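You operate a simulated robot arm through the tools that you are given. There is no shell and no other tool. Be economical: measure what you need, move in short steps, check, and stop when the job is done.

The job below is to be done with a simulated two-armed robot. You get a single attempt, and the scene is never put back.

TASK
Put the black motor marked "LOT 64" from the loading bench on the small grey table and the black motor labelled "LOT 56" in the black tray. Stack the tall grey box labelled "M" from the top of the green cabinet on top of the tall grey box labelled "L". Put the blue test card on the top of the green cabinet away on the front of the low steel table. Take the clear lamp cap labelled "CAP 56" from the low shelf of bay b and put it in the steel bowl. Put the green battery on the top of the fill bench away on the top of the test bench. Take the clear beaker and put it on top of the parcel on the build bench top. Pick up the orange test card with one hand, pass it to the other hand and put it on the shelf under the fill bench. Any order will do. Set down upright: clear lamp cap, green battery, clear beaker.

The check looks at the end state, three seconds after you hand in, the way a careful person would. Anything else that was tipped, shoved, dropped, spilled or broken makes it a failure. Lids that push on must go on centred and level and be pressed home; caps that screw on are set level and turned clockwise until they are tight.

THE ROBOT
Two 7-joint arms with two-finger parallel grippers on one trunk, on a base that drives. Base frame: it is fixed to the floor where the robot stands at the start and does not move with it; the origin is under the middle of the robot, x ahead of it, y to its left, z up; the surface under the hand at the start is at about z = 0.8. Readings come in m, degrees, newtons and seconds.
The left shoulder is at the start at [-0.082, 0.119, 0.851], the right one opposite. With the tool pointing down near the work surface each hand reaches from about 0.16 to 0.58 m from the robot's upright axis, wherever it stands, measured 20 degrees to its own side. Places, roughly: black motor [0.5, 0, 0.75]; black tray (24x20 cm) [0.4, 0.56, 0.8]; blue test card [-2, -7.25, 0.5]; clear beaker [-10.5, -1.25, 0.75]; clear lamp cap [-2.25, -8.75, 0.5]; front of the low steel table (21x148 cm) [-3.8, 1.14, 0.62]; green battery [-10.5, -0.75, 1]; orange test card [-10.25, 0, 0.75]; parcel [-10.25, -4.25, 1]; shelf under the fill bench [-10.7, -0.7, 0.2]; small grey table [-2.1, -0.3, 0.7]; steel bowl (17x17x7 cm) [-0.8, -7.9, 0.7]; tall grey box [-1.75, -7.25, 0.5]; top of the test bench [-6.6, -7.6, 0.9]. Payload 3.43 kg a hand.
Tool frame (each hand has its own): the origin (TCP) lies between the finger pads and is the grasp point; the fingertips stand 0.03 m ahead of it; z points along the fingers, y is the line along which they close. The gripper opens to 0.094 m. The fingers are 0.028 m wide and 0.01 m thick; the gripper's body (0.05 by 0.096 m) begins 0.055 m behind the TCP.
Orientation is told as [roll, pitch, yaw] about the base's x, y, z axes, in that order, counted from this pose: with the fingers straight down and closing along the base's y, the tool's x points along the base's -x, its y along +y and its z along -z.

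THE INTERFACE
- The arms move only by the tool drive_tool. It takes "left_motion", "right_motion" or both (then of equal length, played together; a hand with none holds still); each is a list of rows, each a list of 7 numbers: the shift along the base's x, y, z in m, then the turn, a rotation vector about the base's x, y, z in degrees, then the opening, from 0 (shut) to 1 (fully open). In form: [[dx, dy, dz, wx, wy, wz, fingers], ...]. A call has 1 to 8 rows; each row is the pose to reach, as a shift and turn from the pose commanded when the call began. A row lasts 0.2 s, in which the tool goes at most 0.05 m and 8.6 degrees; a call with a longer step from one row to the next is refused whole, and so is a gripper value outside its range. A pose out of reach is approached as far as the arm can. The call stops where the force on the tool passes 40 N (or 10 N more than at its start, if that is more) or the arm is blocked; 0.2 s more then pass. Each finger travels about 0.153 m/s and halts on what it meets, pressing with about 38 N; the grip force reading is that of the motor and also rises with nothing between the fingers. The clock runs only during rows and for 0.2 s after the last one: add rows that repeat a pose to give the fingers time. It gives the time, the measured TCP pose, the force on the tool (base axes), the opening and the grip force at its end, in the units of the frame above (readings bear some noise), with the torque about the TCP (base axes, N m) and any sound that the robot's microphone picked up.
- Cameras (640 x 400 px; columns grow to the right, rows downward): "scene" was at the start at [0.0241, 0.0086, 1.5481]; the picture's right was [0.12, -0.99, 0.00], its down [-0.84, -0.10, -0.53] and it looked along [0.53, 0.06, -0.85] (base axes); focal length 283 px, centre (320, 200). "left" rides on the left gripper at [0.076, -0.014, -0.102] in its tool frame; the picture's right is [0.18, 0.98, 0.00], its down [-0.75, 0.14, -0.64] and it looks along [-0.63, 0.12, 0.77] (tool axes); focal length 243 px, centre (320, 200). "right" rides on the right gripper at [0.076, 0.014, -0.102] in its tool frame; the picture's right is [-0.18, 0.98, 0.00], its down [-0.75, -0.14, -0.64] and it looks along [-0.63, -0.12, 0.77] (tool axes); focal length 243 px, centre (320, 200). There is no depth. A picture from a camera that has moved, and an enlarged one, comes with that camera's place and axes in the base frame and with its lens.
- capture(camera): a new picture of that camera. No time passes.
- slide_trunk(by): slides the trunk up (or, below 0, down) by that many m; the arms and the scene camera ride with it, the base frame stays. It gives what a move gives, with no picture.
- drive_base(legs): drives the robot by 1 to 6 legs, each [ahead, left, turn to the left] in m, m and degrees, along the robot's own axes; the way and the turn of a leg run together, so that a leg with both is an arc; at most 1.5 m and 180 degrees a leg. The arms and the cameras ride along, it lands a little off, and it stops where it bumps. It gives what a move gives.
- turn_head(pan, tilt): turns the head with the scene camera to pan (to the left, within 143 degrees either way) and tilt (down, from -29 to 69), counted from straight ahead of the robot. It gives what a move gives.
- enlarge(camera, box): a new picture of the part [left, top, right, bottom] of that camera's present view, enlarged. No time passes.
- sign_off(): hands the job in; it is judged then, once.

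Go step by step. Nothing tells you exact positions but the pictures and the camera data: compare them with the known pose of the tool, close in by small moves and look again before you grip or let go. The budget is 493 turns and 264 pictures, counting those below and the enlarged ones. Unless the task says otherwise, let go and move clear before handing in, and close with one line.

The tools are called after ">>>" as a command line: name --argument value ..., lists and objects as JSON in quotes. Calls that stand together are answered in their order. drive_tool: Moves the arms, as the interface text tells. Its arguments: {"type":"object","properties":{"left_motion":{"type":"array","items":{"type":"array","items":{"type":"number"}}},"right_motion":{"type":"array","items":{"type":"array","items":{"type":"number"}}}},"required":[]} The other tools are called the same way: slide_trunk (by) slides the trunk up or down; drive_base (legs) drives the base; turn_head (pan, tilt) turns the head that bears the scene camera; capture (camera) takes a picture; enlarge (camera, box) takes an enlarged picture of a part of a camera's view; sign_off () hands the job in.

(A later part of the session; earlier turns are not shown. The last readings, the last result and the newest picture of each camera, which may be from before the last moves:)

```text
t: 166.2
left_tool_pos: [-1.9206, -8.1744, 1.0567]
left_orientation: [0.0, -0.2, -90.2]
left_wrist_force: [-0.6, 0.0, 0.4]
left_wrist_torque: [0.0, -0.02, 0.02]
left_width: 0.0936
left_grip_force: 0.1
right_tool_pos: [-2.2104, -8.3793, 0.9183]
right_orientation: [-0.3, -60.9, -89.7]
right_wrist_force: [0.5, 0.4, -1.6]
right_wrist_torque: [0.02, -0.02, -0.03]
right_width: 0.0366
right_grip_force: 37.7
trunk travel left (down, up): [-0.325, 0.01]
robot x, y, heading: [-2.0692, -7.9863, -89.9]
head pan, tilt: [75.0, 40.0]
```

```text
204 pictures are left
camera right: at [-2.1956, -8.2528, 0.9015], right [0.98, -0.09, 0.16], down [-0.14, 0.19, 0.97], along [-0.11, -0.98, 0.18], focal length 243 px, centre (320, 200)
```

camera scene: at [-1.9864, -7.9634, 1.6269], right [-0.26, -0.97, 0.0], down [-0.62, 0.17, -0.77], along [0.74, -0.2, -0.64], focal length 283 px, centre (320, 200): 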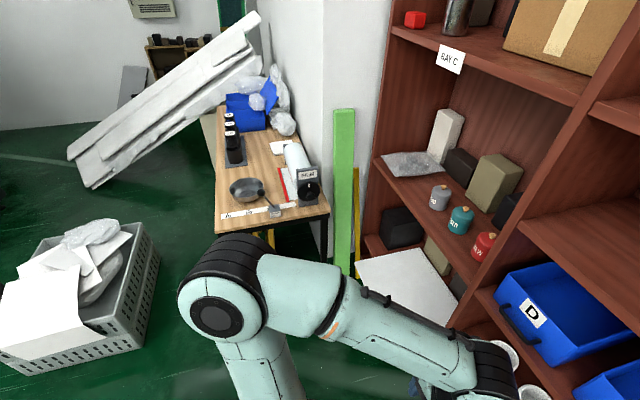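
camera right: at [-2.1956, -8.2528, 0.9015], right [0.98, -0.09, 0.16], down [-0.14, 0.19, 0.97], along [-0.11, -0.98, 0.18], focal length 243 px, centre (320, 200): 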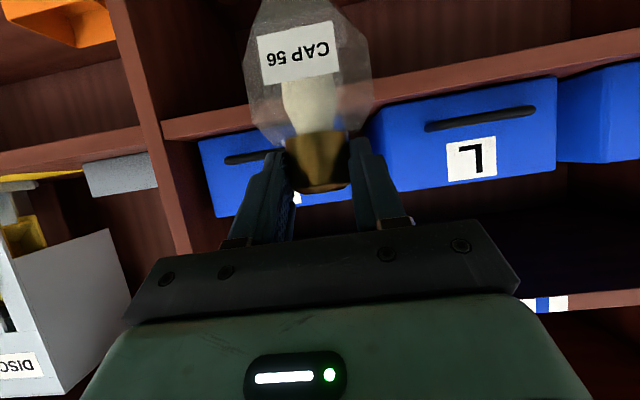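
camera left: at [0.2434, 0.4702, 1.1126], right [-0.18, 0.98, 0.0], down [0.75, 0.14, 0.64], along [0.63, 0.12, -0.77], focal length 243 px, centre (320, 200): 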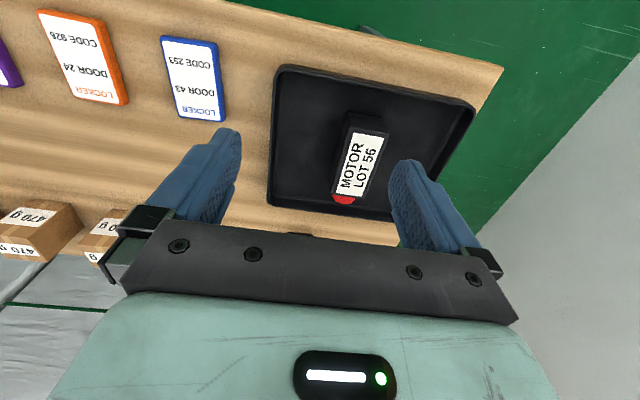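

>>> drive_base --legs '[[0, 0.57, 0], [0, 0, 90], [0.18, 0, 0], [0, 0.22, 0]]'

>>> turn_head --pan -10 --tilt 50

>>> capture --camera "scene"

```text
t: 176.5
left_tool_pos: [-1.1716, -7.8453, 1.0572]
left_orientation: [0.0, -0.2, -1.1]
left_wrist_force: [0.3, -0.8, 0.6]
left_wrist_torque: [0.0, -0.01, -0.03]
left_width: 0.0941
left_grip_force: 0.0
right_tool_pos: [-0.9824, -8.131, 0.9206]
right_orientation: [0.8, -60.7, -0.3]
right_wrist_force: [-21.2, 0.9, 14.8]
right_wrist_torque: [-0.18, -0.19, -0.54]
right_width: 0.0365
right_grip_force: 37.8
trunk travel left (down, up): [-0.325, 0.01]
robot x, y, heading: [-1.3617, -7.9863, -1.2]
head pan, tilt: [75.0, 40.0]
stopped in leg 3: the force on the tool passed its limit at 180 N (the readings are from after the stop); the commanded pose is now the measured one
```

```text
t: 178.1
left_tool_pos: [-1.173, -7.8442, 1.0575]
left_orientation: [-0.1, -0.4, -1.3]
left_wrist_force: [0.7, 0.1, -0.3]
left_wrist_torque: [-0.02, 0.0, 0.0]
left_width: 0.094
left_grip_force: 0.0
right_tool_pos: [-0.9833, -8.1304, 0.9214]
right_orientation: [0.7, -60.7, -0.5]
right_wrist_force: [-29.3, 3.0, 21.5]
right_wrist_torque: [0.16, -0.12, -0.81]
right_width: 0.0365
right_grip_force: 38.0
trunk travel left (down, up): [-0.325, 0.01]
robot x, y, heading: [-1.3576, -7.9891, -1.6]
head pan, tilt: [-10.0, 50.0]
```

```text
203 pictures are left
camera scene: at [-1.3342, -8.0023, 1.6128], right [-0.19, -0.98, 0.0], down [-0.75, 0.15, -0.65], along [0.63, -0.12, -0.76], focal length 283 px, centre (320, 200)
```

scene: 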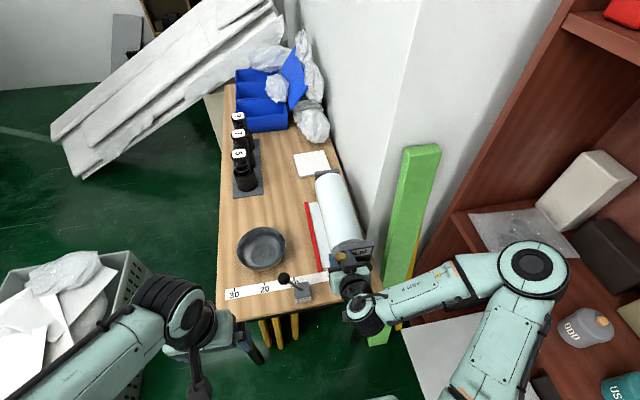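

The right hand ran into the device at the desk corner. Back off straight away and inspect.

>>> drive_base --legs '[[-0.12, 0, 0]]'

>>> capture --camera "right"

>>> enlarge --camera "scene" --box '[200, 140, 440, 340]'

```text
t: 179.3
left_tool_pos: [-1.2863, -7.8439, 1.056]
left_orientation: [0.0, -0.1, -1.1]
left_wrist_force: [0.9, -1.2, -0.2]
left_wrist_torque: [0.03, 0.01, -0.01]
left_width: 0.0939
left_grip_force: 0.1
right_tool_pos: [-1.0965, -8.1282, 0.9196]
right_orientation: [0.7, -60.5, -0.7]
right_wrist_force: [0.1, 0.2, -1.6]
right_wrist_torque: [0.03, 0.01, 0.0]
right_width: 0.0367
right_grip_force: 37.9
trunk travel left (down, up): [-0.325, 0.01]
robot x, y, heading: [-1.4755, -7.9875, -1.0]
head pan, tilt: [-10.0, 50.0]
```

```text
202 pictures are left
camera right: at [-1.2226, -8.1163, 0.9035], right [0.09, 0.98, 0.17], down [-0.19, -0.15, 0.97], along [0.98, -0.12, 0.17], focal length 243 px, centre (320, 200)
```

right: 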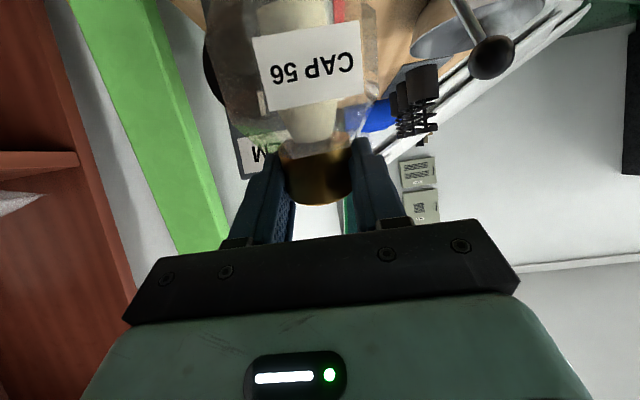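

```text
2.00 times, centred on (320, 240) of scene
camera zoom: at [-1.4457, -8.0008, 1.6129], right [-0.19, -0.98, 0.0], down [-0.75, 0.15, -0.64], along [0.63, -0.13, -0.77], focal length 567 px, centre (320, 120)
```

zoom: 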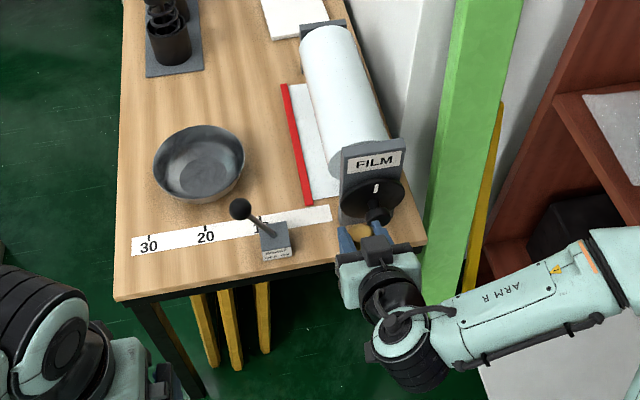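

The film unit is a fixture and looks unmoved; the cap is still held, but it swivelled some 10–15° in the grip. I'll move the hand clear to the left and up, then approach the bowl at about (-0.82, -7.91).

>>> drive_tool --right_motion '[[0, 0, 0.02, 0, 0, 0, 0], [0, 0.03, 0.04, 0, 0, 0, 0], [0, 0.06, 0.05, 0, 0, 0, 0], [0, 0.09, 0.05, 0, 0, 0, 0], [0, 0.12, 0.05, 0, 0, 0, 0], [0, 0.14, 0.05, 0, 0, 0, 0]]' --left_motion '[[0, 0.03, 0, 0, 0, 0, 1], [0, 0.06, 0, 0, 0, 0, 1], [0, 0.09, 0, 0, 0, 0, 1], [0, 0.12, 0, 0, 0, 0, 1], [0, 0.15, 0, 0, 0, 0, 1], [0, 0.15, 0, 0, 0, 0, 1]]'

>>> capture --camera "scene"

```text
t: 180.7
left_tool_pos: [-1.2859, -7.6932, 1.0577]
left_orientation: [-0.1, -0.1, -1.3]
left_wrist_force: [-0.9, -0.4, 0.0]
left_wrist_torque: [-0.02, 0.01, -0.03]
left_width: 0.0941
left_grip_force: 0.1
right_tool_pos: [-1.096, -7.9896, 0.9687]
right_orientation: [0.7, -60.5, -0.7]
right_wrist_force: [0.3, -0.3, -2.2]
right_wrist_torque: [0.01, 0.01, -0.01]
right_width: 0.0365
right_grip_force: 38.4
right hand out of reach, approached as far as the arm can: row 1, 2
trunk travel left (down, up): [-0.325, 0.01]
robot x, y, heading: [-1.4767, -7.9879, -1.2]
head pan, tilt: [-10.0, 50.0]
```

```text
200 pictures are left
camera scene: at [-1.4459, -8.0006, 1.6127], right [-0.19, -0.98, 0.0], down [-0.75, 0.15, -0.64], along [0.63, -0.13, -0.77], focal length 283 px, centre (320, 200)
```

scene: 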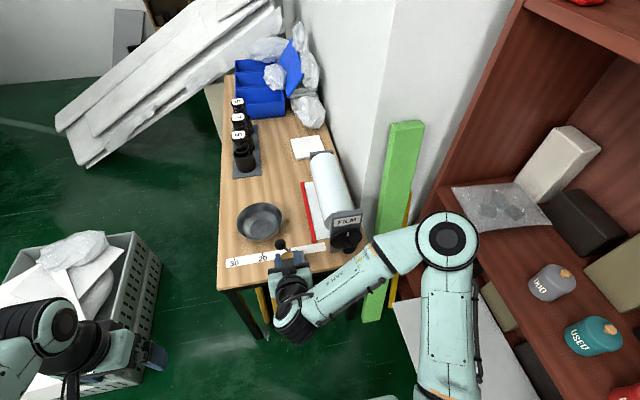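

>>> drive_base --legs '[[0.11, 0, 1], [0, 0.14, 0]]'

>>> capture --camera "scene"

>>> capture --camera "right"

```text
t: 183.4
left_tool_pos: [-1.185, -7.5503, 1.0579]
left_orientation: [-0.1, -0.1, -0.3]
left_wrist_force: [-0.3, 0.6, 0.3]
left_wrist_torque: [-0.03, -0.01, -0.03]
left_width: 0.094
left_grip_force: 0.1
right_tool_pos: [-0.9892, -7.8444, 0.9687]
right_orientation: [0.8, -60.5, 0.3]
right_wrist_force: [0.2, 0.2, -1.5]
right_wrist_torque: [-0.01, -0.03, 0.0]
right_width: 0.0365
right_grip_force: 38.0
trunk travel left (down, up): [-0.325, 0.01]
robot x, y, heading: [-1.3663, -7.8465, -0.4]
head pan, tilt: [-10.0, 50.0]
```

```text
199 pictures are left
camera scene: at [-1.3388, -7.861, 1.6127], right [-0.18, -0.98, 0.0], down [-0.75, 0.14, -0.64], along [0.63, -0.12, -0.77], focal length 283 px, centre (320, 200)
```

scene: 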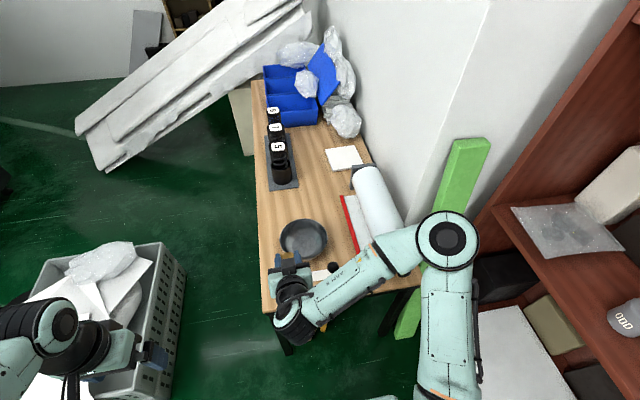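

```text
198 pictures are left
camera right: at [-1.1167, -7.8325, 0.9527], right [0.08, 0.98, 0.17], down [-0.19, -0.15, 0.97], along [0.98, -0.1, 0.17], focal length 243 px, centre (320, 200)
```

right: 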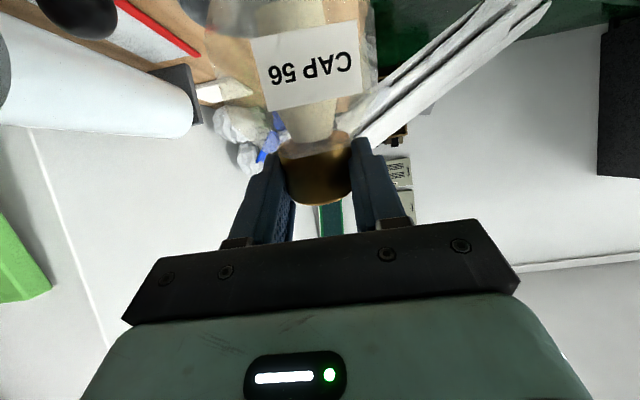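

>>> drive_tool --left_motion '[[0, 0, -0.02, 0, 0, -8, 1], [0, 0, -0.04, 0, 0, -16, 1], [0, 0, -0.05, 0, 0, -24, 1], [0, 0, -0.05, 0, 0, -32, 1], [0, 0, -0.05, 0, 0, -40, 1], [0, 0, -0.05, 0, 0, -48, 1], [0, 0, -0.05, 0, 0, -56, 1], [0, 0, -0.05, 0, 0, -64, 1]]' --right_motion '[[0, 0, 0, 0, -5, 0, 0], [0, 0, 0, 0, -10, 0, 0], [0, 0, 0, 0, -10, 0, 0], [0, 0, 0, 0, -10, 0, 0], [0, 0, 0, 0, -10, 0, 0], [0, 0, 0, 0, -10, 0, 0], [0, 0, 0, 0, -10, 0, 0], [0, 0, 0, 0, -10, 0, 0]]'

>>> capture --camera "left"

```text
t: 185.2
left_tool_pos: [-1.185, -7.5516, 1.0091]
left_orientation: [0.0, -0.2, -64.4]
left_wrist_force: [-0.4, -0.5, 0.2]
left_wrist_torque: [0.02, 0.05, 0.01]
left_width: 0.0939
left_grip_force: 0.1
right_tool_pos: [-0.9895, -7.8443, 0.9678]
right_orientation: [0.5, -70.4, 0.5]
right_wrist_force: [0.6, -0.2, -1.8]
right_wrist_torque: [-0.03, 0.0, 0.02]
right_width: 0.0363
right_grip_force: 37.8
trunk travel left (down, up): [-0.325, 0.01]
robot x, y, heading: [-1.3703, -7.8445, -0.4]
head pan, tilt: [-10.0, 50.0]
```

```text
197 pictures are left
camera left: at [-1.2308, -7.4885, 1.1109], right [0.81, 0.59, 0.0], down [0.45, -0.62, 0.64], along [0.38, -0.52, -0.77], focal length 243 px, centre (320, 200)
```

left: 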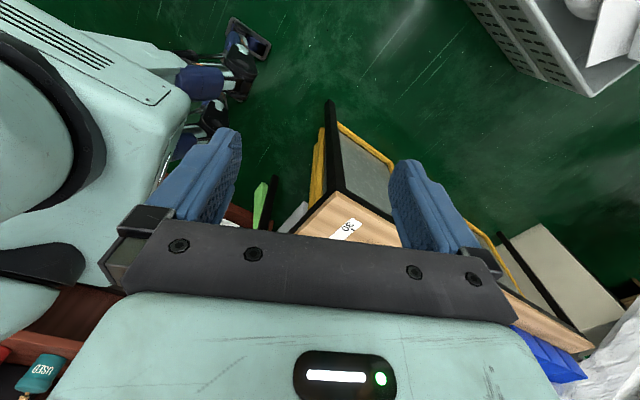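

By image comparison the cap swivelled ~15°, so tool pitch −70° makes it upright. Move over the bowl centre (-0.81, -7.90).

>>> drive_tool --right_motion '[[0.03, -0.01, 0, 0, 0, 0, 0], [0.06, -0.02, 0, 0, 0, 0, 0], [0.09, -0.03, 0, 0, 0, 0, 0], [0.12, -0.04, 0, 0, 0, 0, 0], [0.15, -0.05, 0, 0, 0, 0, 0], [0.18, -0.06, 0, 0, 0, 0, 0], [0.189, -0.06, -0.01, 0, 0, 0, 0]]'

>>> capture --camera "scene"

>>> capture --camera "right"

```text
t: 186.8
left_tool_pos: [-1.1853, -7.5511, 1.0066]
left_orientation: [-0.2, -0.1, -64.2]
left_wrist_force: [0.5, 0.4, 0.2]
left_wrist_torque: [0.01, 0.01, -0.02]
left_width: 0.0941
left_grip_force: 0.1
right_tool_pos: [-0.7998, -7.9052, 0.9592]
right_orientation: [0.5, -70.5, 0.5]
right_wrist_force: [0.2, 0.6, -0.9]
right_wrist_torque: [0.02, -0.01, 0.0]
right_width: 0.0361
right_grip_force: 38.2
trunk travel left (down, up): [-0.325, 0.01]
robot x, y, heading: [-1.3724, -7.848, -0.1]
head pan, tilt: [-10.0, 50.0]
```

```text
196 pictures are left
camera scene: at [-1.3387, -7.8611, 1.6127], right [-0.18, -0.98, 0.0], down [-0.75, 0.14, -0.64], along [0.63, -0.12, -0.77], focal length 283 px, centre (320, 200)
```

scene: 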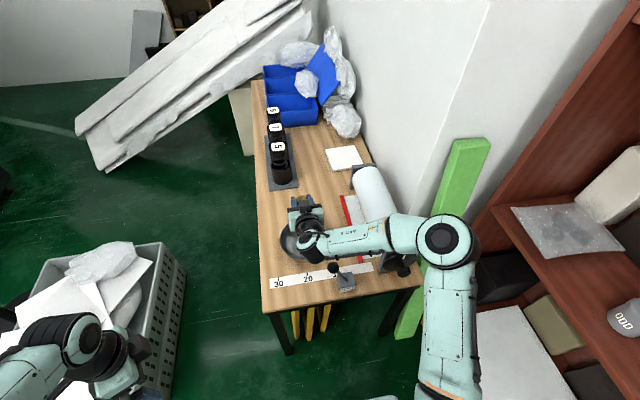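

```text
195 pictures are left
camera right: at [-0.9223, -7.8938, 0.9205], right [0.05, 0.98, 0.18], down [-0.35, -0.15, 0.92], along [0.94, -0.1, 0.34], focal length 243 px, centre (320, 200)
```

right: 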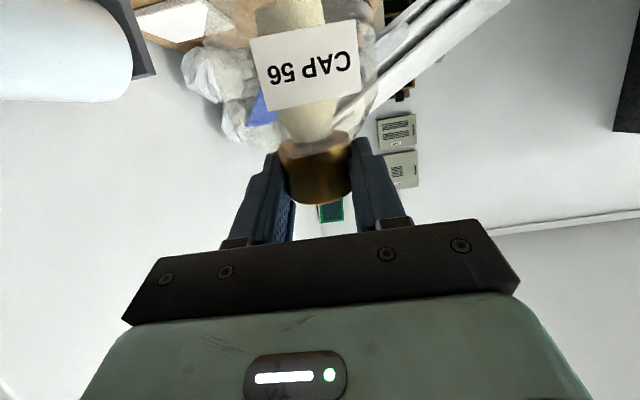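

>>> enlarge --camera "scene" --box '[250, 175, 350, 275]'

```text
4.00 times, centred on (300, 225) of scene
camera zoom: at [-1.3387, -7.8611, 1.6127], right [-0.18, -0.98, 0.0], down [-0.75, 0.14, -0.64], along [0.63, -0.12, -0.77], focal length 1134 px, centre (400, 100)
```

zoom: 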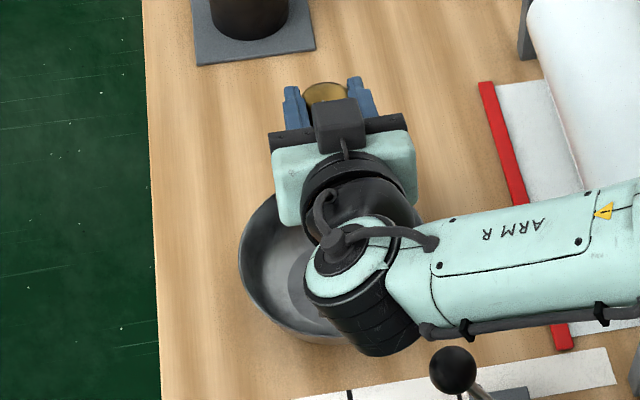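

>>> drive_tool --right_motion '[[-0.003, 0, -0.03, 0, 0, 0, 0], [-0.003, 0, -0.06, 0, 0, 0, 0], [-0.003, 0, -0.09, 0, 0, 0, 0], [-0.003, 0, -0.11, 0, 0, 0, 0], [-0.003, 0, -0.12, 0, 0, 0, 0], [-0.003, 0, -0.13, 0, 0, 0, 0]]'

>>> capture --camera "right"

>>> enlarge --camera "scene" --box '[250, 175, 350, 275]'

```text
t: 188.2
left_tool_pos: [-1.1846, -7.5516, 1.0082]
left_orientation: [-0.1, -0.2, -64.3]
left_wrist_force: [-1.2, 1.1, 0.4]
left_wrist_torque: [0.02, 0.01, 0.04]
left_width: 0.0938
left_grip_force: 0.1
right_tool_pos: [-0.8035, -7.9055, 0.8292]
right_orientation: [0.5, -70.5, 0.5]
right_wrist_force: [-0.3, 0.8, -0.8]
right_wrist_torque: [0.02, 0.05, -0.01]
right_width: 0.036
right_grip_force: 38.1
trunk travel left (down, up): [-0.325, 0.01]
robot x, y, heading: [-1.3682, -7.8474, -0.4]
head pan, tilt: [-10.0, 50.0]
```

```text
193 pictures are left
camera right: at [-0.9253, -7.8929, 0.7911], right [0.04, 0.98, 0.18], down [-0.35, -0.15, 0.92], along [0.94, -0.1, 0.34], focal length 243 px, centre (320, 200)
```

right: 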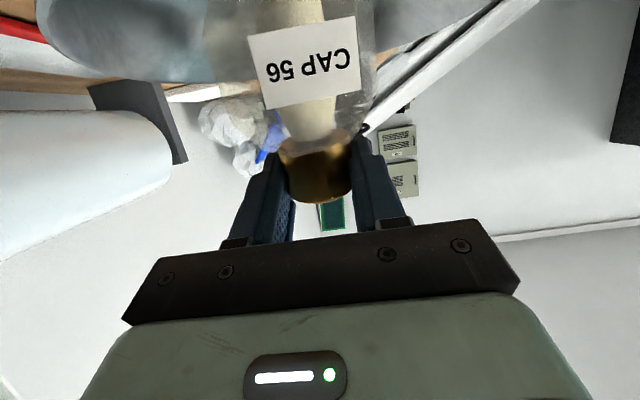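

```text
4.00 times, centred on (300, 225) of scene
camera zoom: at [-1.3388, -7.8606, 1.6127], right [-0.18, -0.98, 0.0], down [-0.75, 0.14, -0.64], along [0.63, -0.12, -0.77], focal length 1134 px, centre (400, 100)
```

zoom: 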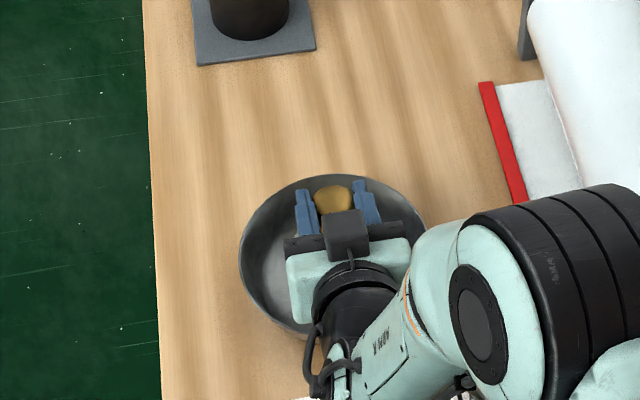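

>>> drive_tool --right_motion '[[-0.005, 0, -0.006, 0, 0, 0, 0], [-0.005, 0, -0.012, 0, 0, 0, 0], [-0.005, 0, -0.018, 0, 0, 0, 0], [-0.005, 0, -0.024, 0, 0, 0, 0], [-0.005, 0, -0.028, 0, 0, 0, 0]]'

```text
t: 189.4
left_tool_pos: [-1.1846, -7.5518, 1.0081]
left_orientation: [0.0, -0.1, -64.4]
left_wrist_force: [0.2, 0.1, -0.1]
left_wrist_torque: [-0.02, -0.02, -0.03]
left_width: 0.0942
left_grip_force: 0.0
right_tool_pos: [-0.809, -7.9043, 0.8013]
right_orientation: [0.5, -70.7, 0.3]
right_wrist_force: [-0.4, -0.6, -0.2]
right_wrist_torque: [-0.03, 0.05, -0.02]
right_width: 0.0365
right_grip_force: 37.6
trunk travel left (down, up): [-0.325, 0.01]
robot x, y, heading: [-1.3677, -7.8482, -0.3]
head pan, tilt: [-10.0, 50.0]
```

>>> drive_tool --right_motion '[[0, 0, -0.004, 0, 0, 0, 0], [0, 0, -0.008, 0, 0, 0, 0], [0, 0, -0.012, 0, 0, 0, 0]]'

>>> capture --camera "right"

```text
t: 190.2
left_tool_pos: [-1.1858, -7.5505, 1.0086]
left_orientation: [0.1, -0.2, -64.3]
left_wrist_force: [0.5, -0.9, 0.6]
left_wrist_torque: [0.02, 0.03, 0.01]
left_width: 0.094
left_grip_force: 0.0
right_tool_pos: [-0.8046, -7.9029, 0.7988]
right_orientation: [1.1, -72.1, -0.2]
right_wrist_force: [-1.4, -0.2, 11.4]
right_wrist_torque: [0.02, -0.2, 0.02]
right_width: 0.0368
right_grip_force: 38.4
trunk travel left (down, up): [-0.325, 0.01]
robot x, y, heading: [-1.3679, -7.8476, -0.2]
head pan, tilt: [-10.0, 50.0]
stopped in row 3 (right hand): the force on the tool passed its limit at 40 N (the readings are from after the stop); the commanded pose is now the measured one
```

```text
191 pictures are left
camera right: at [-0.9256, -7.8907, 0.758], right [0.04, 0.98, 0.18], down [-0.38, -0.15, 0.91], along [0.93, -0.11, 0.36], focal length 243 px, centre (320, 200)
```

right: 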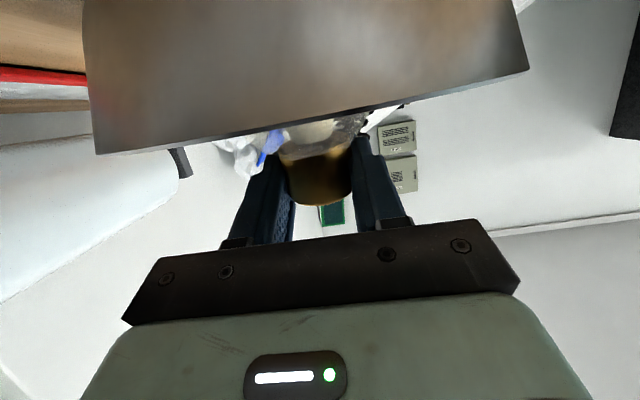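

The cap base is on the bowl floor. Release gently and check.

>>> drive_tool --right_motion '[[0, 0, 0.001, 0, 0, 0, 0.43], [0, 0, 0.001, 0, 0, 0, 0.46], [0, 0, 0.001, 0, 0, 0, 0.55], [0, 0, 0.001, 0, 0, 0, 0.7]]'

>>> capture --camera "right"

>>> enlarge --camera "scene" --box '[250, 175, 350, 275]'

```text
t: 191.2
left_tool_pos: [-1.1854, -7.5514, 1.0076]
left_orientation: [-0.1, -0.2, -64.4]
left_wrist_force: [0.1, 0.8, 0.4]
left_wrist_torque: [0.01, -0.01, 0.0]
left_width: 0.0942
left_grip_force: 0.1
right_tool_pos: [-0.8053, -7.9023, 0.7973]
right_orientation: [0.9, -71.5, -0.1]
right_wrist_force: [0.1, 0.3, -0.1]
right_wrist_torque: [0.01, 0.0, 0.01]
right_width: 0.066
right_grip_force: 0.0
trunk travel left (down, up): [-0.325, 0.01]
robot x, y, heading: [-1.3696, -7.8455, -0.3]
head pan, tilt: [-10.0, 50.0]
```

```text
190 pictures are left
camera right: at [-0.9273, -7.8911, 0.7571], right [0.04, 0.98, 0.18], down [-0.37, -0.15, 0.92], along [0.93, -0.11, 0.36], focal length 243 px, centre (320, 200)
```

right: 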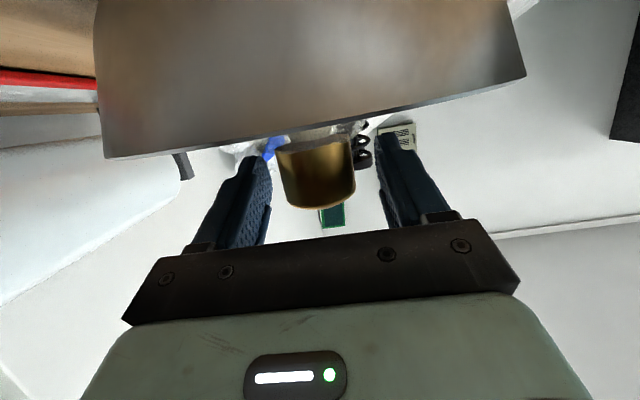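

```text
4.00 times, centred on (300, 225) of scene
camera zoom: at [-1.3391, -7.8613, 1.6127], right [-0.18, -0.98, 0.0], down [-0.75, 0.14, -0.64], along [0.63, -0.12, -0.77], focal length 1134 px, centre (400, 100)
```

zoom: 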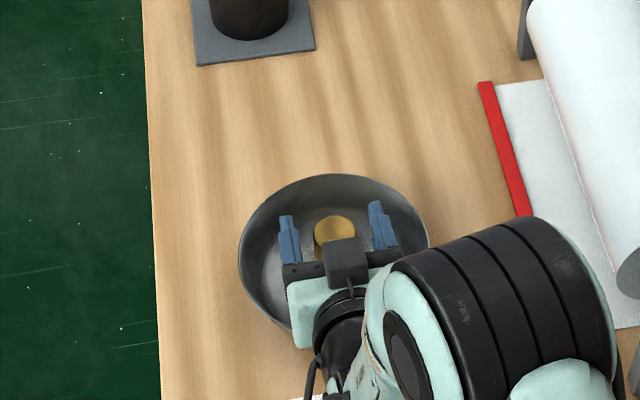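

Cap stands upright in the bowl. Retreat upward.

>>> drive_tool --right_motion '[[0, 0, 0.02, 0, 0, 0, 0.8], [-0.005, 0, 0.05, 0, 0, 0, 1], [-0.02, 0, 0.09, 0, 0, 0, 1], [-0.04, 0, 0.13, 0, 0, 0, 1], [-0.07, 0, 0.16, 0, 0, 0, 1], [-0.1, 0, 0.18, 0, 0, 0, 1], [-0.14, 0, 0.18, 0, 0, 0, 1], [-0.18, 0, 0.18, 0, 0, 0, 1]]'

>>> enlarge --camera "scene" --box '[230, 160, 450, 300]'

```text
t: 193.0
left_tool_pos: [-1.187, -7.5521, 1.0072]
left_orientation: [0.0, -0.1, -64.3]
left_wrist_force: [1.0, 0.0, -0.5]
left_wrist_torque: [0.0, 0.0, 0.02]
left_width: 0.0939
left_grip_force: 0.0
right_tool_pos: [-0.9871, -7.9032, 0.9783]
right_orientation: [0.9, -71.6, 0.0]
right_wrist_force: [0.5, 0.2, -0.6]
right_wrist_torque: [0.03, 0.0, 0.02]
right_width: 0.0941
right_grip_force: 0.0
trunk travel left (down, up): [-0.325, 0.01]
robot x, y, heading: [-1.3706, -7.8468, -0.2]
head pan, tilt: [-10.0, 50.0]
```

```text
2.86 times, centred on (340, 230) of scene
camera zoom: at [-1.3396, -7.8614, 1.6126], right [-0.18, -0.98, 0.0], down [-0.75, 0.14, -0.64], along [0.63, -0.12, -0.77], focal length 810 px, centre (263, 114)
```

zoom: 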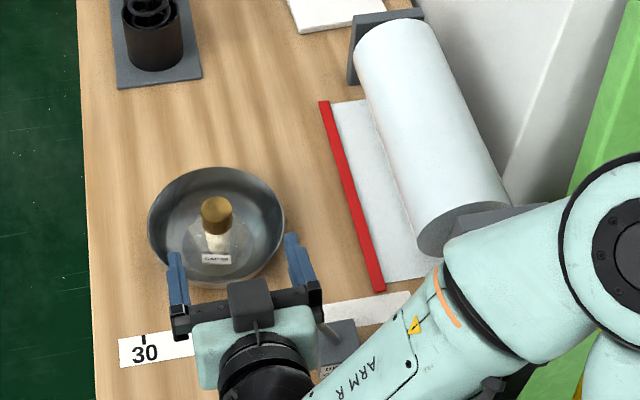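

Cap done. Next the boxes: reposition south of the cabinet facing +y, and bring both hands back to pointing down.

>>> drive_base --legs '[[-0.55, -0.13, 0], [0, 0, 90]]'

>>> drive_tool --right_motion '[[0, 0, 0, 8, 0, 0, 1], [0, 0, 0, 16, 0, 0, 1], [0, 0, 0, 24, 0, 0, 1], [0, 0, 0, 32, 0, 0, 1], [0, 0, 0, 40, 0, 0, 1], [0, 0, 0, 48, 0, 0, 1], [0, 0, 0, 56, 0, 0, 1], [0, 0, 0, 64, 0, 0, 1]]' --left_motion '[[0, 0, 0, 0, 0, 8, 1], [0, 0, 0, 0, 0, 16, 1], [0, 0, 0, 0, 0, 24, 1], [0, 0, 0, 0, 0, 32, 1], [0, 0, 0, 0, 0, 40, 1], [0, 0, 0, 0, 0, 48, 1], [0, 0, 0, 0, 0, 56, 1], [0, 0, 0, 0, 0, 64, 1]]'

>>> turn_head --pan 0 --tilt 58

>>> capture --camera "scene"

```text
t: 200.0
left_tool_pos: [-2.2168, -7.7834, 1.0084]
left_orientation: [0.0, -0.1, 24.6]
left_wrist_force: [0.0, 0.0, -0.3]
left_wrist_torque: [0.0, -0.01, 0.06]
left_width: 0.094
left_grip_force: 0.1
right_tool_pos: [-1.8621, -7.5923, 0.9775]
right_orientation: [0.9, -71.6, 89.0]
right_wrist_force: [0.3, 0.0, 0.1]
right_wrist_torque: [-0.02, 0.03, -0.05]
right_width: 0.094
right_grip_force: 0.1
trunk travel left (down, up): [-0.325, 0.01]
robot x, y, heading: [-1.924, -7.9725, 88.5]
head pan, tilt: [-10.0, 50.0]
```

```text
t: 201.8
left_tool_pos: [-2.2163, -7.7818, 1.0086]
left_orientation: [0.0, -0.1, 88.7]
left_wrist_force: [-0.1, -0.1, 0.1]
left_wrist_torque: [-0.02, -0.02, 0.0]
left_width: 0.094
left_grip_force: 0.0
right_tool_pos: [-1.9227, -7.4543, 1.0519]
right_orientation: [179.8, -44.8, -89.7]
right_wrist_force: [-0.2, 0.6, -0.1]
right_wrist_torque: [0.01, 0.02, 0.01]
right_width: 0.0941
right_grip_force: 0.0
right hand out of reach, approached as far as the arm can: row 1, 4, 5, 6, 7, 8
trunk travel left (down, up): [-0.325, 0.01]
robot x, y, heading: [-1.9235, -7.9735, 88.5]
head pan, tilt: [-10.0, 50.0]
```

```text
t: 202.5
left_tool_pos: [-2.2165, -7.7829, 1.0091]
left_orientation: [0.0, -0.2, 88.6]
left_wrist_force: [-1.0, -0.7, -0.9]
left_wrist_torque: [0.03, -0.04, -0.01]
left_width: 0.0937
left_grip_force: 0.1
right_tool_pos: [-1.9219, -7.4564, 1.0509]
right_orientation: [179.7, -44.8, -89.8]
right_wrist_force: [0.0, 0.4, -0.4]
right_wrist_torque: [0.0, 0.01, -0.01]
right_width: 0.0939
right_grip_force: 0.0
trunk travel left (down, up): [-0.325, 0.01]
robot x, y, heading: [-1.9201, -7.9717, 88.5]
head pan, tilt: [0.0, 58.0]
```

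```text
187 pictures are left
camera scene: at [-1.9223, -7.9486, 1.6025], right [1.0, -0.02, 0.0], down [-0.02, -0.85, -0.53], along [0.01, 0.53, -0.85], focal length 283 px, centre (320, 200)
```

scene: 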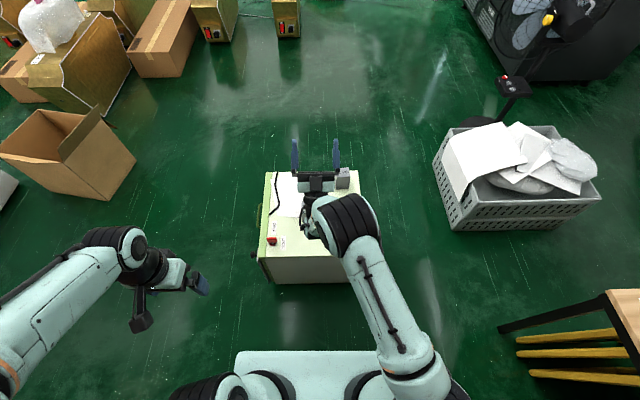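

I turned the wrong way (hand now points up); rotate it back to pointing down.

>>> drive_tool --right_motion '[[0, 0, 0, -8, 0, 0, 1], [0, 0, 0, -16, 0, 0, 1], [0, 0, 0, -24, 0, 0, 1], [0, 0, 0, -32, 0, 0, 1], [0, 0, 0, -40, 0, 0, 1], [0, 0, 0, -48, 0, 0, 1], [0, 0, 0, -56, 0, 0, 1], [0, 0, 0, -64, 0, 0, 1]]'

>>> drive_tool --right_motion '[[0, -0.01, 0, -8, 0, 0, 1], [0, -0.02, 0, -16, 0, 0, 1], [0, -0.03, 0, -24, 0, 0, 1], [0, -0.04, 0, -32, 0, 0, 1], [0.02, -0.05, 0, -40, 0, 0, 1], [0.04, -0.06, 0, -48, 0, 0, 1], [0.06, -0.08, 0, -56, 0, 0, 1], [0.08, -0.1, 0, -64, 0, 0, 1]]'

```text
t: 204.3
left_tool_pos: [-2.2166, -7.7836, 1.0092]
left_orientation: [0.1, -0.2, 88.8]
left_wrist_force: [-0.6, -0.1, -0.1]
left_wrist_torque: [0.01, -0.02, 0.02]
left_width: 0.094
left_grip_force: 0.1
right_tool_pos: [-1.925, -7.4589, 1.0546]
right_orientation: [0.8, -71.4, 89.1]
right_wrist_force: [-0.4, 0.4, 1.1]
right_wrist_torque: [0.01, 0.01, 0.0]
right_width: 0.0941
right_grip_force: 0.0
trunk travel left (down, up): [-0.325, 0.01]
robot x, y, heading: [-1.9218, -7.9741, 88.4]
head pan, tilt: [0.0, 58.0]
```

```text
t: 206.1
left_tool_pos: [-2.2163, -7.7825, 1.0082]
left_orientation: [0.0, -0.1, 88.7]
left_wrist_force: [-0.1, 0.2, 0.6]
left_wrist_torque: [0.02, -0.01, -0.02]
left_width: 0.0941
left_grip_force: 0.0
right_tool_pos: [-1.8462, -7.5575, 1.056]
right_orientation: [0.1, -7.5, 89.8]
right_wrist_force: [0.0, 0.2, -1.4]
right_wrist_torque: [0.02, -0.03, -0.02]
right_width: 0.0942
right_grip_force: 0.0
trunk travel left (down, up): [-0.325, 0.01]
robot x, y, heading: [-1.9234, -7.9738, 88.8]
head pan, tilt: [0.0, 58.0]
```

>>> drive_base --legs '[[0.08, 0.1, 1.3]]'

>>> slide_trunk --by -0.27

>>> drive_tool --right_motion '[[0.01, -0.01, 0, -7.5, 0, 0, 1], [0.03, -0.02, 0, -7.5, 0, 0, 1], [0.05, -0.03, 0, -7.5, 0, 0, 1]]'

>>> capture --camera "scene"

>>> capture --camera "right"

```text
t: 207.7
left_tool_pos: [-2.3197, -7.7114, 1.0084]
left_orientation: [-0.1, -0.1, 90.0]
left_wrist_force: [0.1, 0.2, -0.3]
left_wrist_torque: [0.0, -0.02, -0.02]
left_width: 0.0941
left_grip_force: 0.1
right_tool_pos: [-1.9556, -7.477, 1.0557]
right_orientation: [0.0, -7.6, 91.1]
right_wrist_force: [0.2, -0.9, -0.3]
right_wrist_torque: [-0.02, 0.01, 0.0]
right_width: 0.0941
right_grip_force: 0.2
trunk travel left (down, up): [-0.325, 0.01]
robot x, y, heading: [-2.0198, -7.8921, 90.1]
head pan, tilt: [0.0, 58.0]
```

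```text
t: 210.4
left_tool_pos: [-2.3202, -7.7108, 0.7386]
left_orientation: [-0.1, -0.3, 90.0]
left_wrist_force: [0.7, 0.0, -0.6]
left_wrist_torque: [0.05, -0.04, 0.02]
left_width: 0.094
left_grip_force: 0.1
right_tool_pos: [-1.9547, -7.4771, 0.7865]
right_orientation: [0.0, -7.6, 90.9]
right_wrist_force: [-0.1, -0.5, 0.3]
right_wrist_torque: [0.0, 0.02, 0.04]
right_width: 0.0939
right_grip_force: 0.0
trunk travel left (down, up): [-0.055, 0.28]
robot x, y, heading: [-2.0206, -7.8882, 89.9]
head pan, tilt: [0.0, 58.0]
```

```text
t: 211.2
left_tool_pos: [-2.3207, -7.711, 0.7384]
left_orientation: [0.0, -0.2, 90.0]
left_wrist_force: [0.0, -0.5, -0.6]
left_wrist_torque: [-0.03, 0.02, -0.02]
left_width: 0.0939
left_grip_force: 0.0
right_tool_pos: [-1.9055, -7.5058, 0.7863]
right_orientation: [0.2, 0.0, 91.0]
right_wrist_force: [0.5, -0.3, 0.4]
right_wrist_torque: [-0.04, 0.0, -0.03]
right_width: 0.0941
right_grip_force: 0.1
trunk travel left (down, up): [-0.055, 0.28]
robot x, y, heading: [-2.0239, -7.8912, 90.2]
head pan, tilt: [0.0, 58.0]
```

```text
186 pictures are left
camera scene: at [-2.022, -7.8317, 1.32], right [1.0, 0.0, 0.0], down [0.0, -0.85, -0.53], along [0.0, 0.53, -0.85], focal length 283 px, centre (320, 200)
```

scene: 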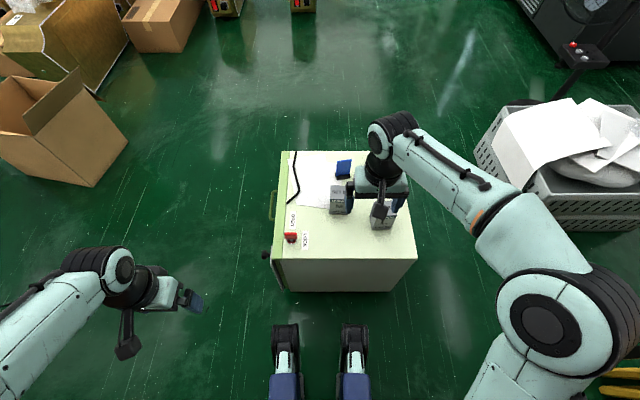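

```text
185 pictures are left
camera right: at [-1.9182, -7.5841, 0.8884], right [-0.99, 0.17, 0.0], down [0.13, 0.76, 0.64], along [0.11, 0.63, -0.77], focal length 243 px, centre (320, 200)
```

right: 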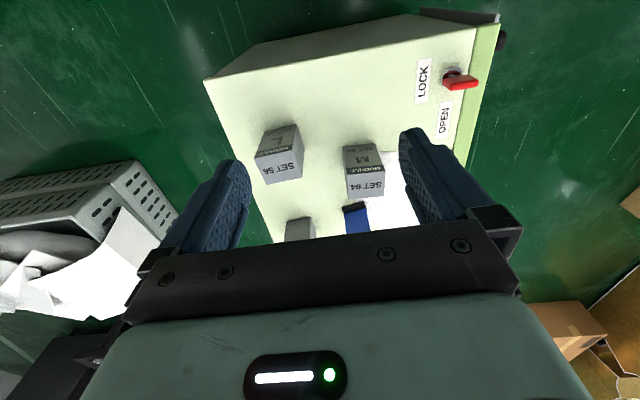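

>>> enlarge --camera "scene" --box '[260, 140, 440, 270]'

>>> enlarge --camera "right" --box '[220, 90, 420, 240]'

```text
3.08 times, centred on (350, 205) of scene
camera zoom: at [-2.022, -7.8317, 1.32], right [1.0, 0.0, 0.0], down [0.0, -0.85, -0.53], along [0.0, 0.53, -0.85], focal length 872 px, centre (228, 185)
```

zoom: 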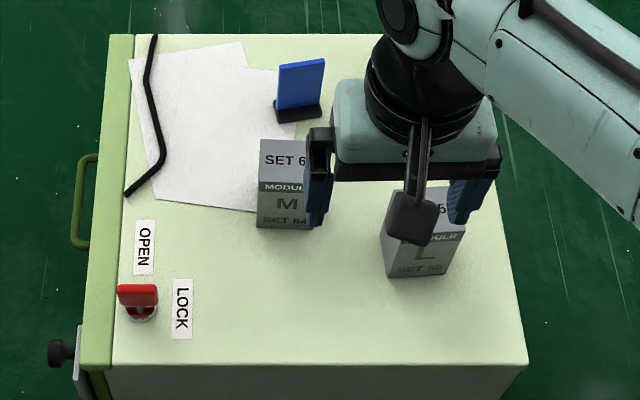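

```text
2.67 times, centred on (320, 165) of right
camera zoom: at [-1.9182, -7.5841, 0.8884], right [-0.99, 0.17, 0.0], down [0.13, 0.76, 0.64], along [0.11, 0.63, -0.77], focal length 647 px, centre (320, 293)
```

zoom: 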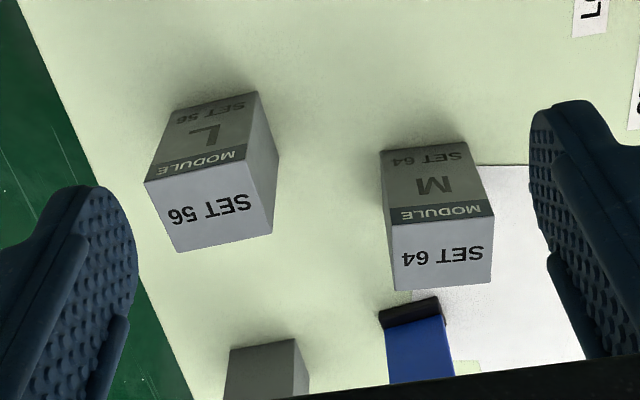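

M top is about (-1.956, -7.32, 0.545), L about (-1.82, -7.37); cabinet top z≈0.453. Bring the right hand above M.

>>> drive_tool --right_motion '[[-0.01, 0.04, -0.01, 0, 0, -2, 1], [-0.02, 0.08, -0.02, 0, 0, -4, 1], [-0.03, 0.12, -0.04, 0, 0, -5, 1], [-0.04, 0.155, -0.07, 0, 0, -5, 1], [-0.05, 0.18, -0.1, 0, 0, -5, 1], [-0.05, 0.186, -0.125, 0, 0, -5, 1]]'

>>> capture --camera "right"

>>> enlarge --camera "scene" --box '[260, 120, 440, 250]'

```text
t: 212.6
left_tool_pos: [-2.3191, -7.7107, 0.7378]
left_orientation: [0.0, -0.1, 90.0]
left_wrist_force: [-0.6, 0.6, 0.5]
left_wrist_torque: [-0.04, -0.02, 0.01]
left_width: 0.0937
left_grip_force: 0.1
right_tool_pos: [-1.9516, -7.3548, 0.6562]
right_orientation: [0.1, 0.0, 86.0]
right_wrist_force: [0.2, -0.7, 0.1]
right_wrist_torque: [0.01, 0.01, 0.01]
right_width: 0.0942
right_grip_force: 0.0
right hand out of reach, approached as far as the arm can: row 4, 5, 6
trunk travel left (down, up): [-0.055, 0.28]
robot x, y, heading: [-2.0201, -7.8953, 90.0]
head pan, tilt: [0.0, 58.0]
```

```text
182 pictures are left
camera right: at [-1.9707, -7.4312, 0.7578], right [-0.97, 0.25, 0.0], down [0.19, 0.74, 0.64], along [0.16, 0.62, -0.77], focal length 243 px, centre (320, 200)
```

right: 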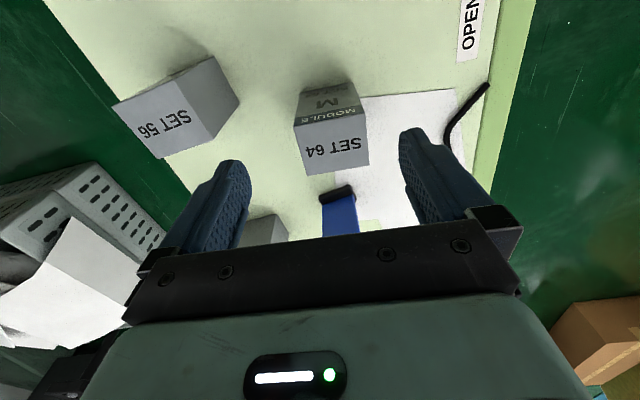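

```text
3.08 times, centred on (350, 185) of scene
camera zoom: at [-2.0218, -7.8312, 1.32], right [1.0, 0.0, 0.0], down [0.0, -0.85, -0.53], along [0.0, 0.53, -0.85], focal length 872 px, centre (228, 246)
```

zoom: 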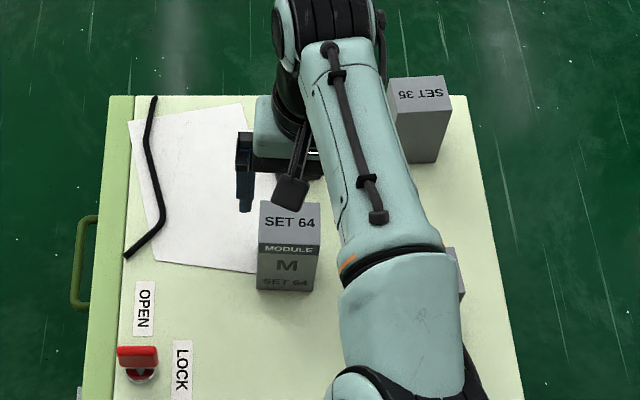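

Both views agree on M at (-1.956, -7.320). The arm is near its reach, so edge the base forward 7 cm.

>>> drive_base --legs '[[0.08, 0, 0]]'

```text
t: 213.7
left_tool_pos: [-2.3201, -7.6302, 0.738]
left_orientation: [0.0, -0.1, 90.0]
left_wrist_force: [0.0, 0.1, -0.3]
left_wrist_torque: [0.01, -0.01, 0.0]
left_width: 0.0938
left_grip_force: 0.1
right_tool_pos: [-1.9526, -7.2751, 0.655]
right_orientation: [0.1, 0.1, 86.0]
right_wrist_force: [0.7, -0.5, -0.6]
right_wrist_torque: [-0.02, -0.03, 0.02]
right_width: 0.0938
right_grip_force: 0.1
trunk travel left (down, up): [-0.055, 0.28]
robot x, y, heading: [-2.0188, -7.8119, 90.1]
head pan, tilt: [0.0, 58.0]
```

>>> drive_tool --right_motion '[[-0.003, -0.04, 0.0, 0, 0, 0, 1], [-0.003, -0.045, 0, 0, 0, 0, 1]]'

>>> capture --camera "right"

```text
t: 214.3
left_tool_pos: [-2.3207, -7.632, 0.7378]
left_orientation: [-0.1, -0.2, 90.0]
left_wrist_force: [0.6, -0.1, -0.6]
left_wrist_torque: [0.0, 0.0, 0.0]
left_width: 0.0941
left_grip_force: 0.1
right_tool_pos: [-1.9625, -7.2788, 0.6628]
right_orientation: [0.1, 0.0, 86.0]
right_wrist_force: [-0.3, 1.0, 0.6]
right_wrist_torque: [0.0, 0.06, -0.01]
right_width: 0.094
right_grip_force: 0.0
right hand out of reach, approached as far as the arm can: row 1, 2
trunk travel left (down, up): [-0.055, 0.28]
robot x, y, heading: [-2.0226, -7.8142, 90.1]
head pan, tilt: [0.0, 58.0]
```

```text
180 pictures are left
camera right: at [-1.9818, -7.3559, 0.7653], right [-0.97, 0.25, 0.0], down [0.19, 0.74, 0.64], along [0.16, 0.62, -0.77], focal length 243 px, centre (320, 200)
```

right: 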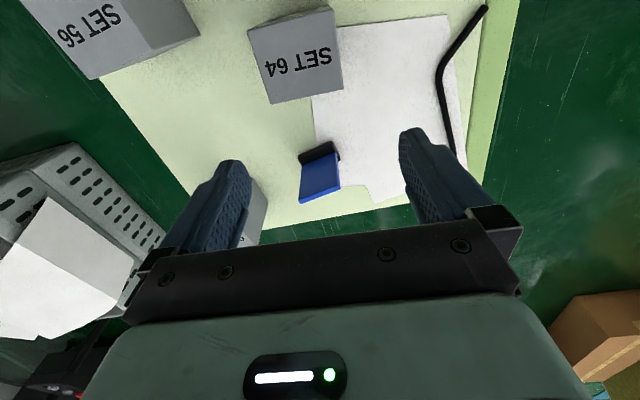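

>>> drive_tool --right_motion '[[0.006, -0.04, 0.0, 0, 0, 0, 1], [0.006, -0.042, -0.01, 0, 0, 0, 1], [0.006, -0.042, -0.02, 0, 0, 0, 1]]'

>>> capture --camera "right"

```text
t: 215.1
left_tool_pos: [-2.3204, -7.6299, 0.7392]
left_orientation: [0.0, -0.2, 90.0]
left_wrist_force: [0.7, -0.1, 0.0]
left_wrist_torque: [0.01, -0.01, 0.01]
left_width: 0.0942
left_grip_force: 0.1
right_tool_pos: [-1.9623, -7.279, 0.6539]
right_orientation: [0.1, 0.0, 86.1]
right_wrist_force: [-0.9, -0.2, 0.7]
right_wrist_torque: [-0.01, 0.0, -0.01]
right_width: 0.0943
right_grip_force: 0.1
right hand out of reach, approached as far as the arm can: row 1, 2, 3
trunk travel left (down, up): [-0.055, 0.28]
robot x, y, heading: [-2.0212, -7.8147, 89.9]
head pan, tilt: [0.0, 58.0]
```

```text
179 pictures are left
camera right: at [-1.9816, -7.3544, 0.7561], right [-0.97, 0.25, 0.0], down [0.19, 0.74, 0.64], along [0.16, 0.62, -0.77], focal length 243 px, centre (320, 200)
```

right: 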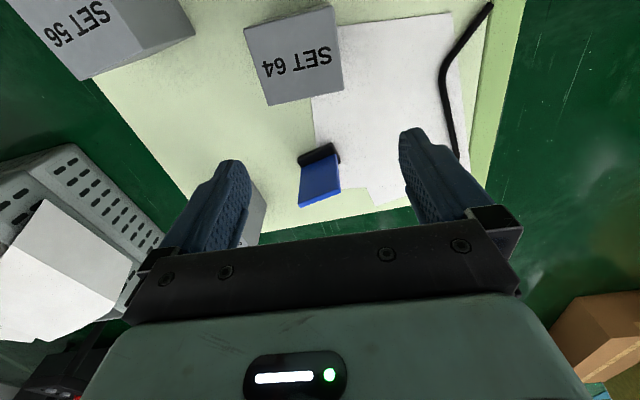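

>>> drive_tool --right_motion '[[0.0, -0.03, 0.0, 0, 0, 0, 1], [0.0, -0.042, 0, 0, 0, 0, 1]]'

```text
t: 215.7
left_tool_pos: [-2.3198, -7.6299, 0.7394]
left_orientation: [0.0, -0.3, 90.0]
left_wrist_force: [-0.5, 0.5, 0.4]
left_wrist_torque: [-0.02, -0.02, 0.0]
left_width: 0.094
left_grip_force: 0.0
right_tool_pos: [-1.9682, -7.2806, 0.6572]
right_orientation: [0.1, 0.0, 85.9]
right_wrist_force: [-1.1, 0.3, 0.3]
right_wrist_torque: [0.0, -0.04, 0.0]
right_width: 0.0941
right_grip_force: 0.1
right hand out of reach, approached as far as the arm can: row 1, 2
trunk travel left (down, up): [-0.055, 0.28]
robot x, y, heading: [-2.0216, -7.8148, 89.9]
head pan, tilt: [0.0, 58.0]
```

The arm seems stuck in an awkward configuration. Try lifting and retracting to free it.

>>> drive_tool --right_motion '[[0.0, 0.0, 0.04, 0, 0, 0, 1], [0.01, -0.01, 0.08, 0, 0, 0, 1], [0.03, -0.04, 0.11, 0, 0, 0, 1], [0.05, -0.08, 0.13, 0, 0, 0, 1], [0.07, -0.12, 0.14, 0, 0, 0, 1], [0.09, -0.16, 0.14, 0, 0, 0, 1], [0.11, -0.2, 0.14, 0, 0, 0, 1]]'

>>> capture --camera "scene"

```text
t: 217.3
left_tool_pos: [-2.3202, -7.6305, 0.7384]
left_orientation: [-0.2, -0.1, 90.0]
left_wrist_force: [0.1, -0.6, -1.2]
left_wrist_torque: [-0.03, 0.03, -0.02]
left_width: 0.094
left_grip_force: 0.0
right_tool_pos: [-1.8831, -7.32, 0.835]
right_orientation: [0.1, 0.0, 86.1]
right_wrist_force: [-0.2, -0.1, -0.4]
right_wrist_torque: [0.0, -0.02, 0.01]
right_width: 0.094
right_grip_force: 0.0
right hand out of reach, approached as far as the arm can: row 1, 2, 3, 4, 5, 6, 7
trunk travel left (down, up): [-0.055, 0.28]
robot x, y, heading: [-2.0217, -7.8125, 89.8]
head pan, tilt: [0.0, 58.0]
```

```text
178 pictures are left
camera scene: at [-2.0228, -7.7518, 1.32], right [1.0, 0.0, 0.0], down [0.0, -0.85, -0.53], along [0.0, 0.53, -0.85], focal length 283 px, centre (320, 200)
```

scene: 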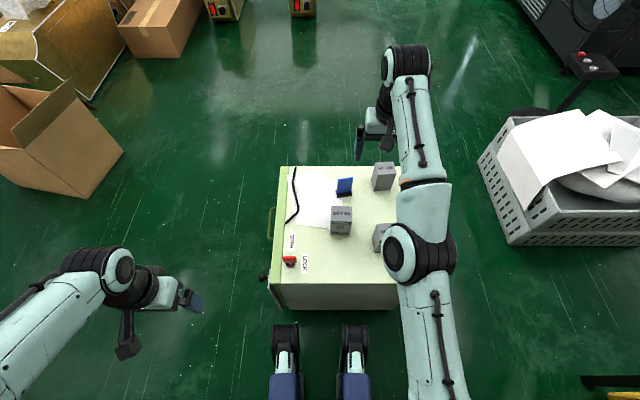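

>>> drive_tool --right_motion '[[0.04, 0.0, 0.0, 0, 0, 0, 1], [0.08, -0.02, 0.0, 0, 0, 0, 1], [0.12, -0.05, 0.0, 0, 0, 0, 1], [0.14, -0.09, 0.0, 0, 0, 0, 1], [0.15, -0.13, 0.0, 0, 0, 0, 1], [0.15, -0.17, 0.0, 0, 0, 0, 1], [0.15, -0.21, 0.0, 0, 0, 0, 1], [0.15, -0.25, 0.0, 0, 0, 0, 1]]'

>>> capture --camera "scene"

```text
t: 219.1
left_tool_pos: [-2.3185, -7.6321, 0.7405]
left_orientation: [0.1, -0.1, 90.0]
left_wrist_force: [-0.5, 0.3, -0.2]
left_wrist_torque: [0.01, -0.02, -0.01]
left_width: 0.0939
left_grip_force: 0.1
right_tool_pos: [-1.7328, -7.5691, 0.8423]
right_orientation: [0.1, -0.1, 86.0]
right_wrist_force: [-0.6, -0.3, 1.4]
right_wrist_torque: [0.0, 0.01, 0.0]
right_width: 0.0941
right_grip_force: 0.0
trunk travel left (down, up): [-0.055, 0.28]
robot x, y, heading: [-2.0242, -7.8167, 90.3]
head pan, tilt: [0.0, 58.0]
```

```text
177 pictures are left
camera scene: at [-2.0223, -7.7527, 1.32], right [1.0, 0.0, 0.0], down [0.0, -0.85, -0.53], along [0.0, 0.53, -0.85], focal length 283 px, centre (320, 200)
```

scene: 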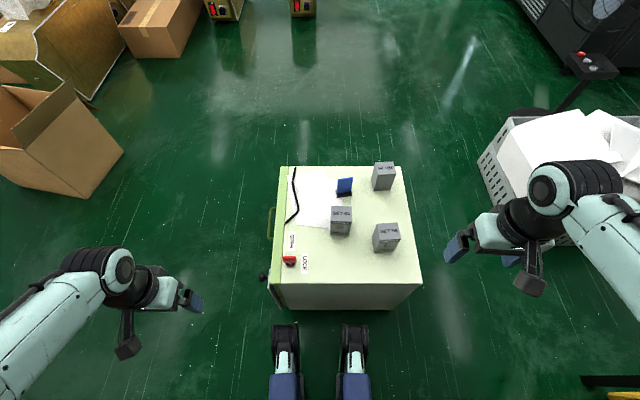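

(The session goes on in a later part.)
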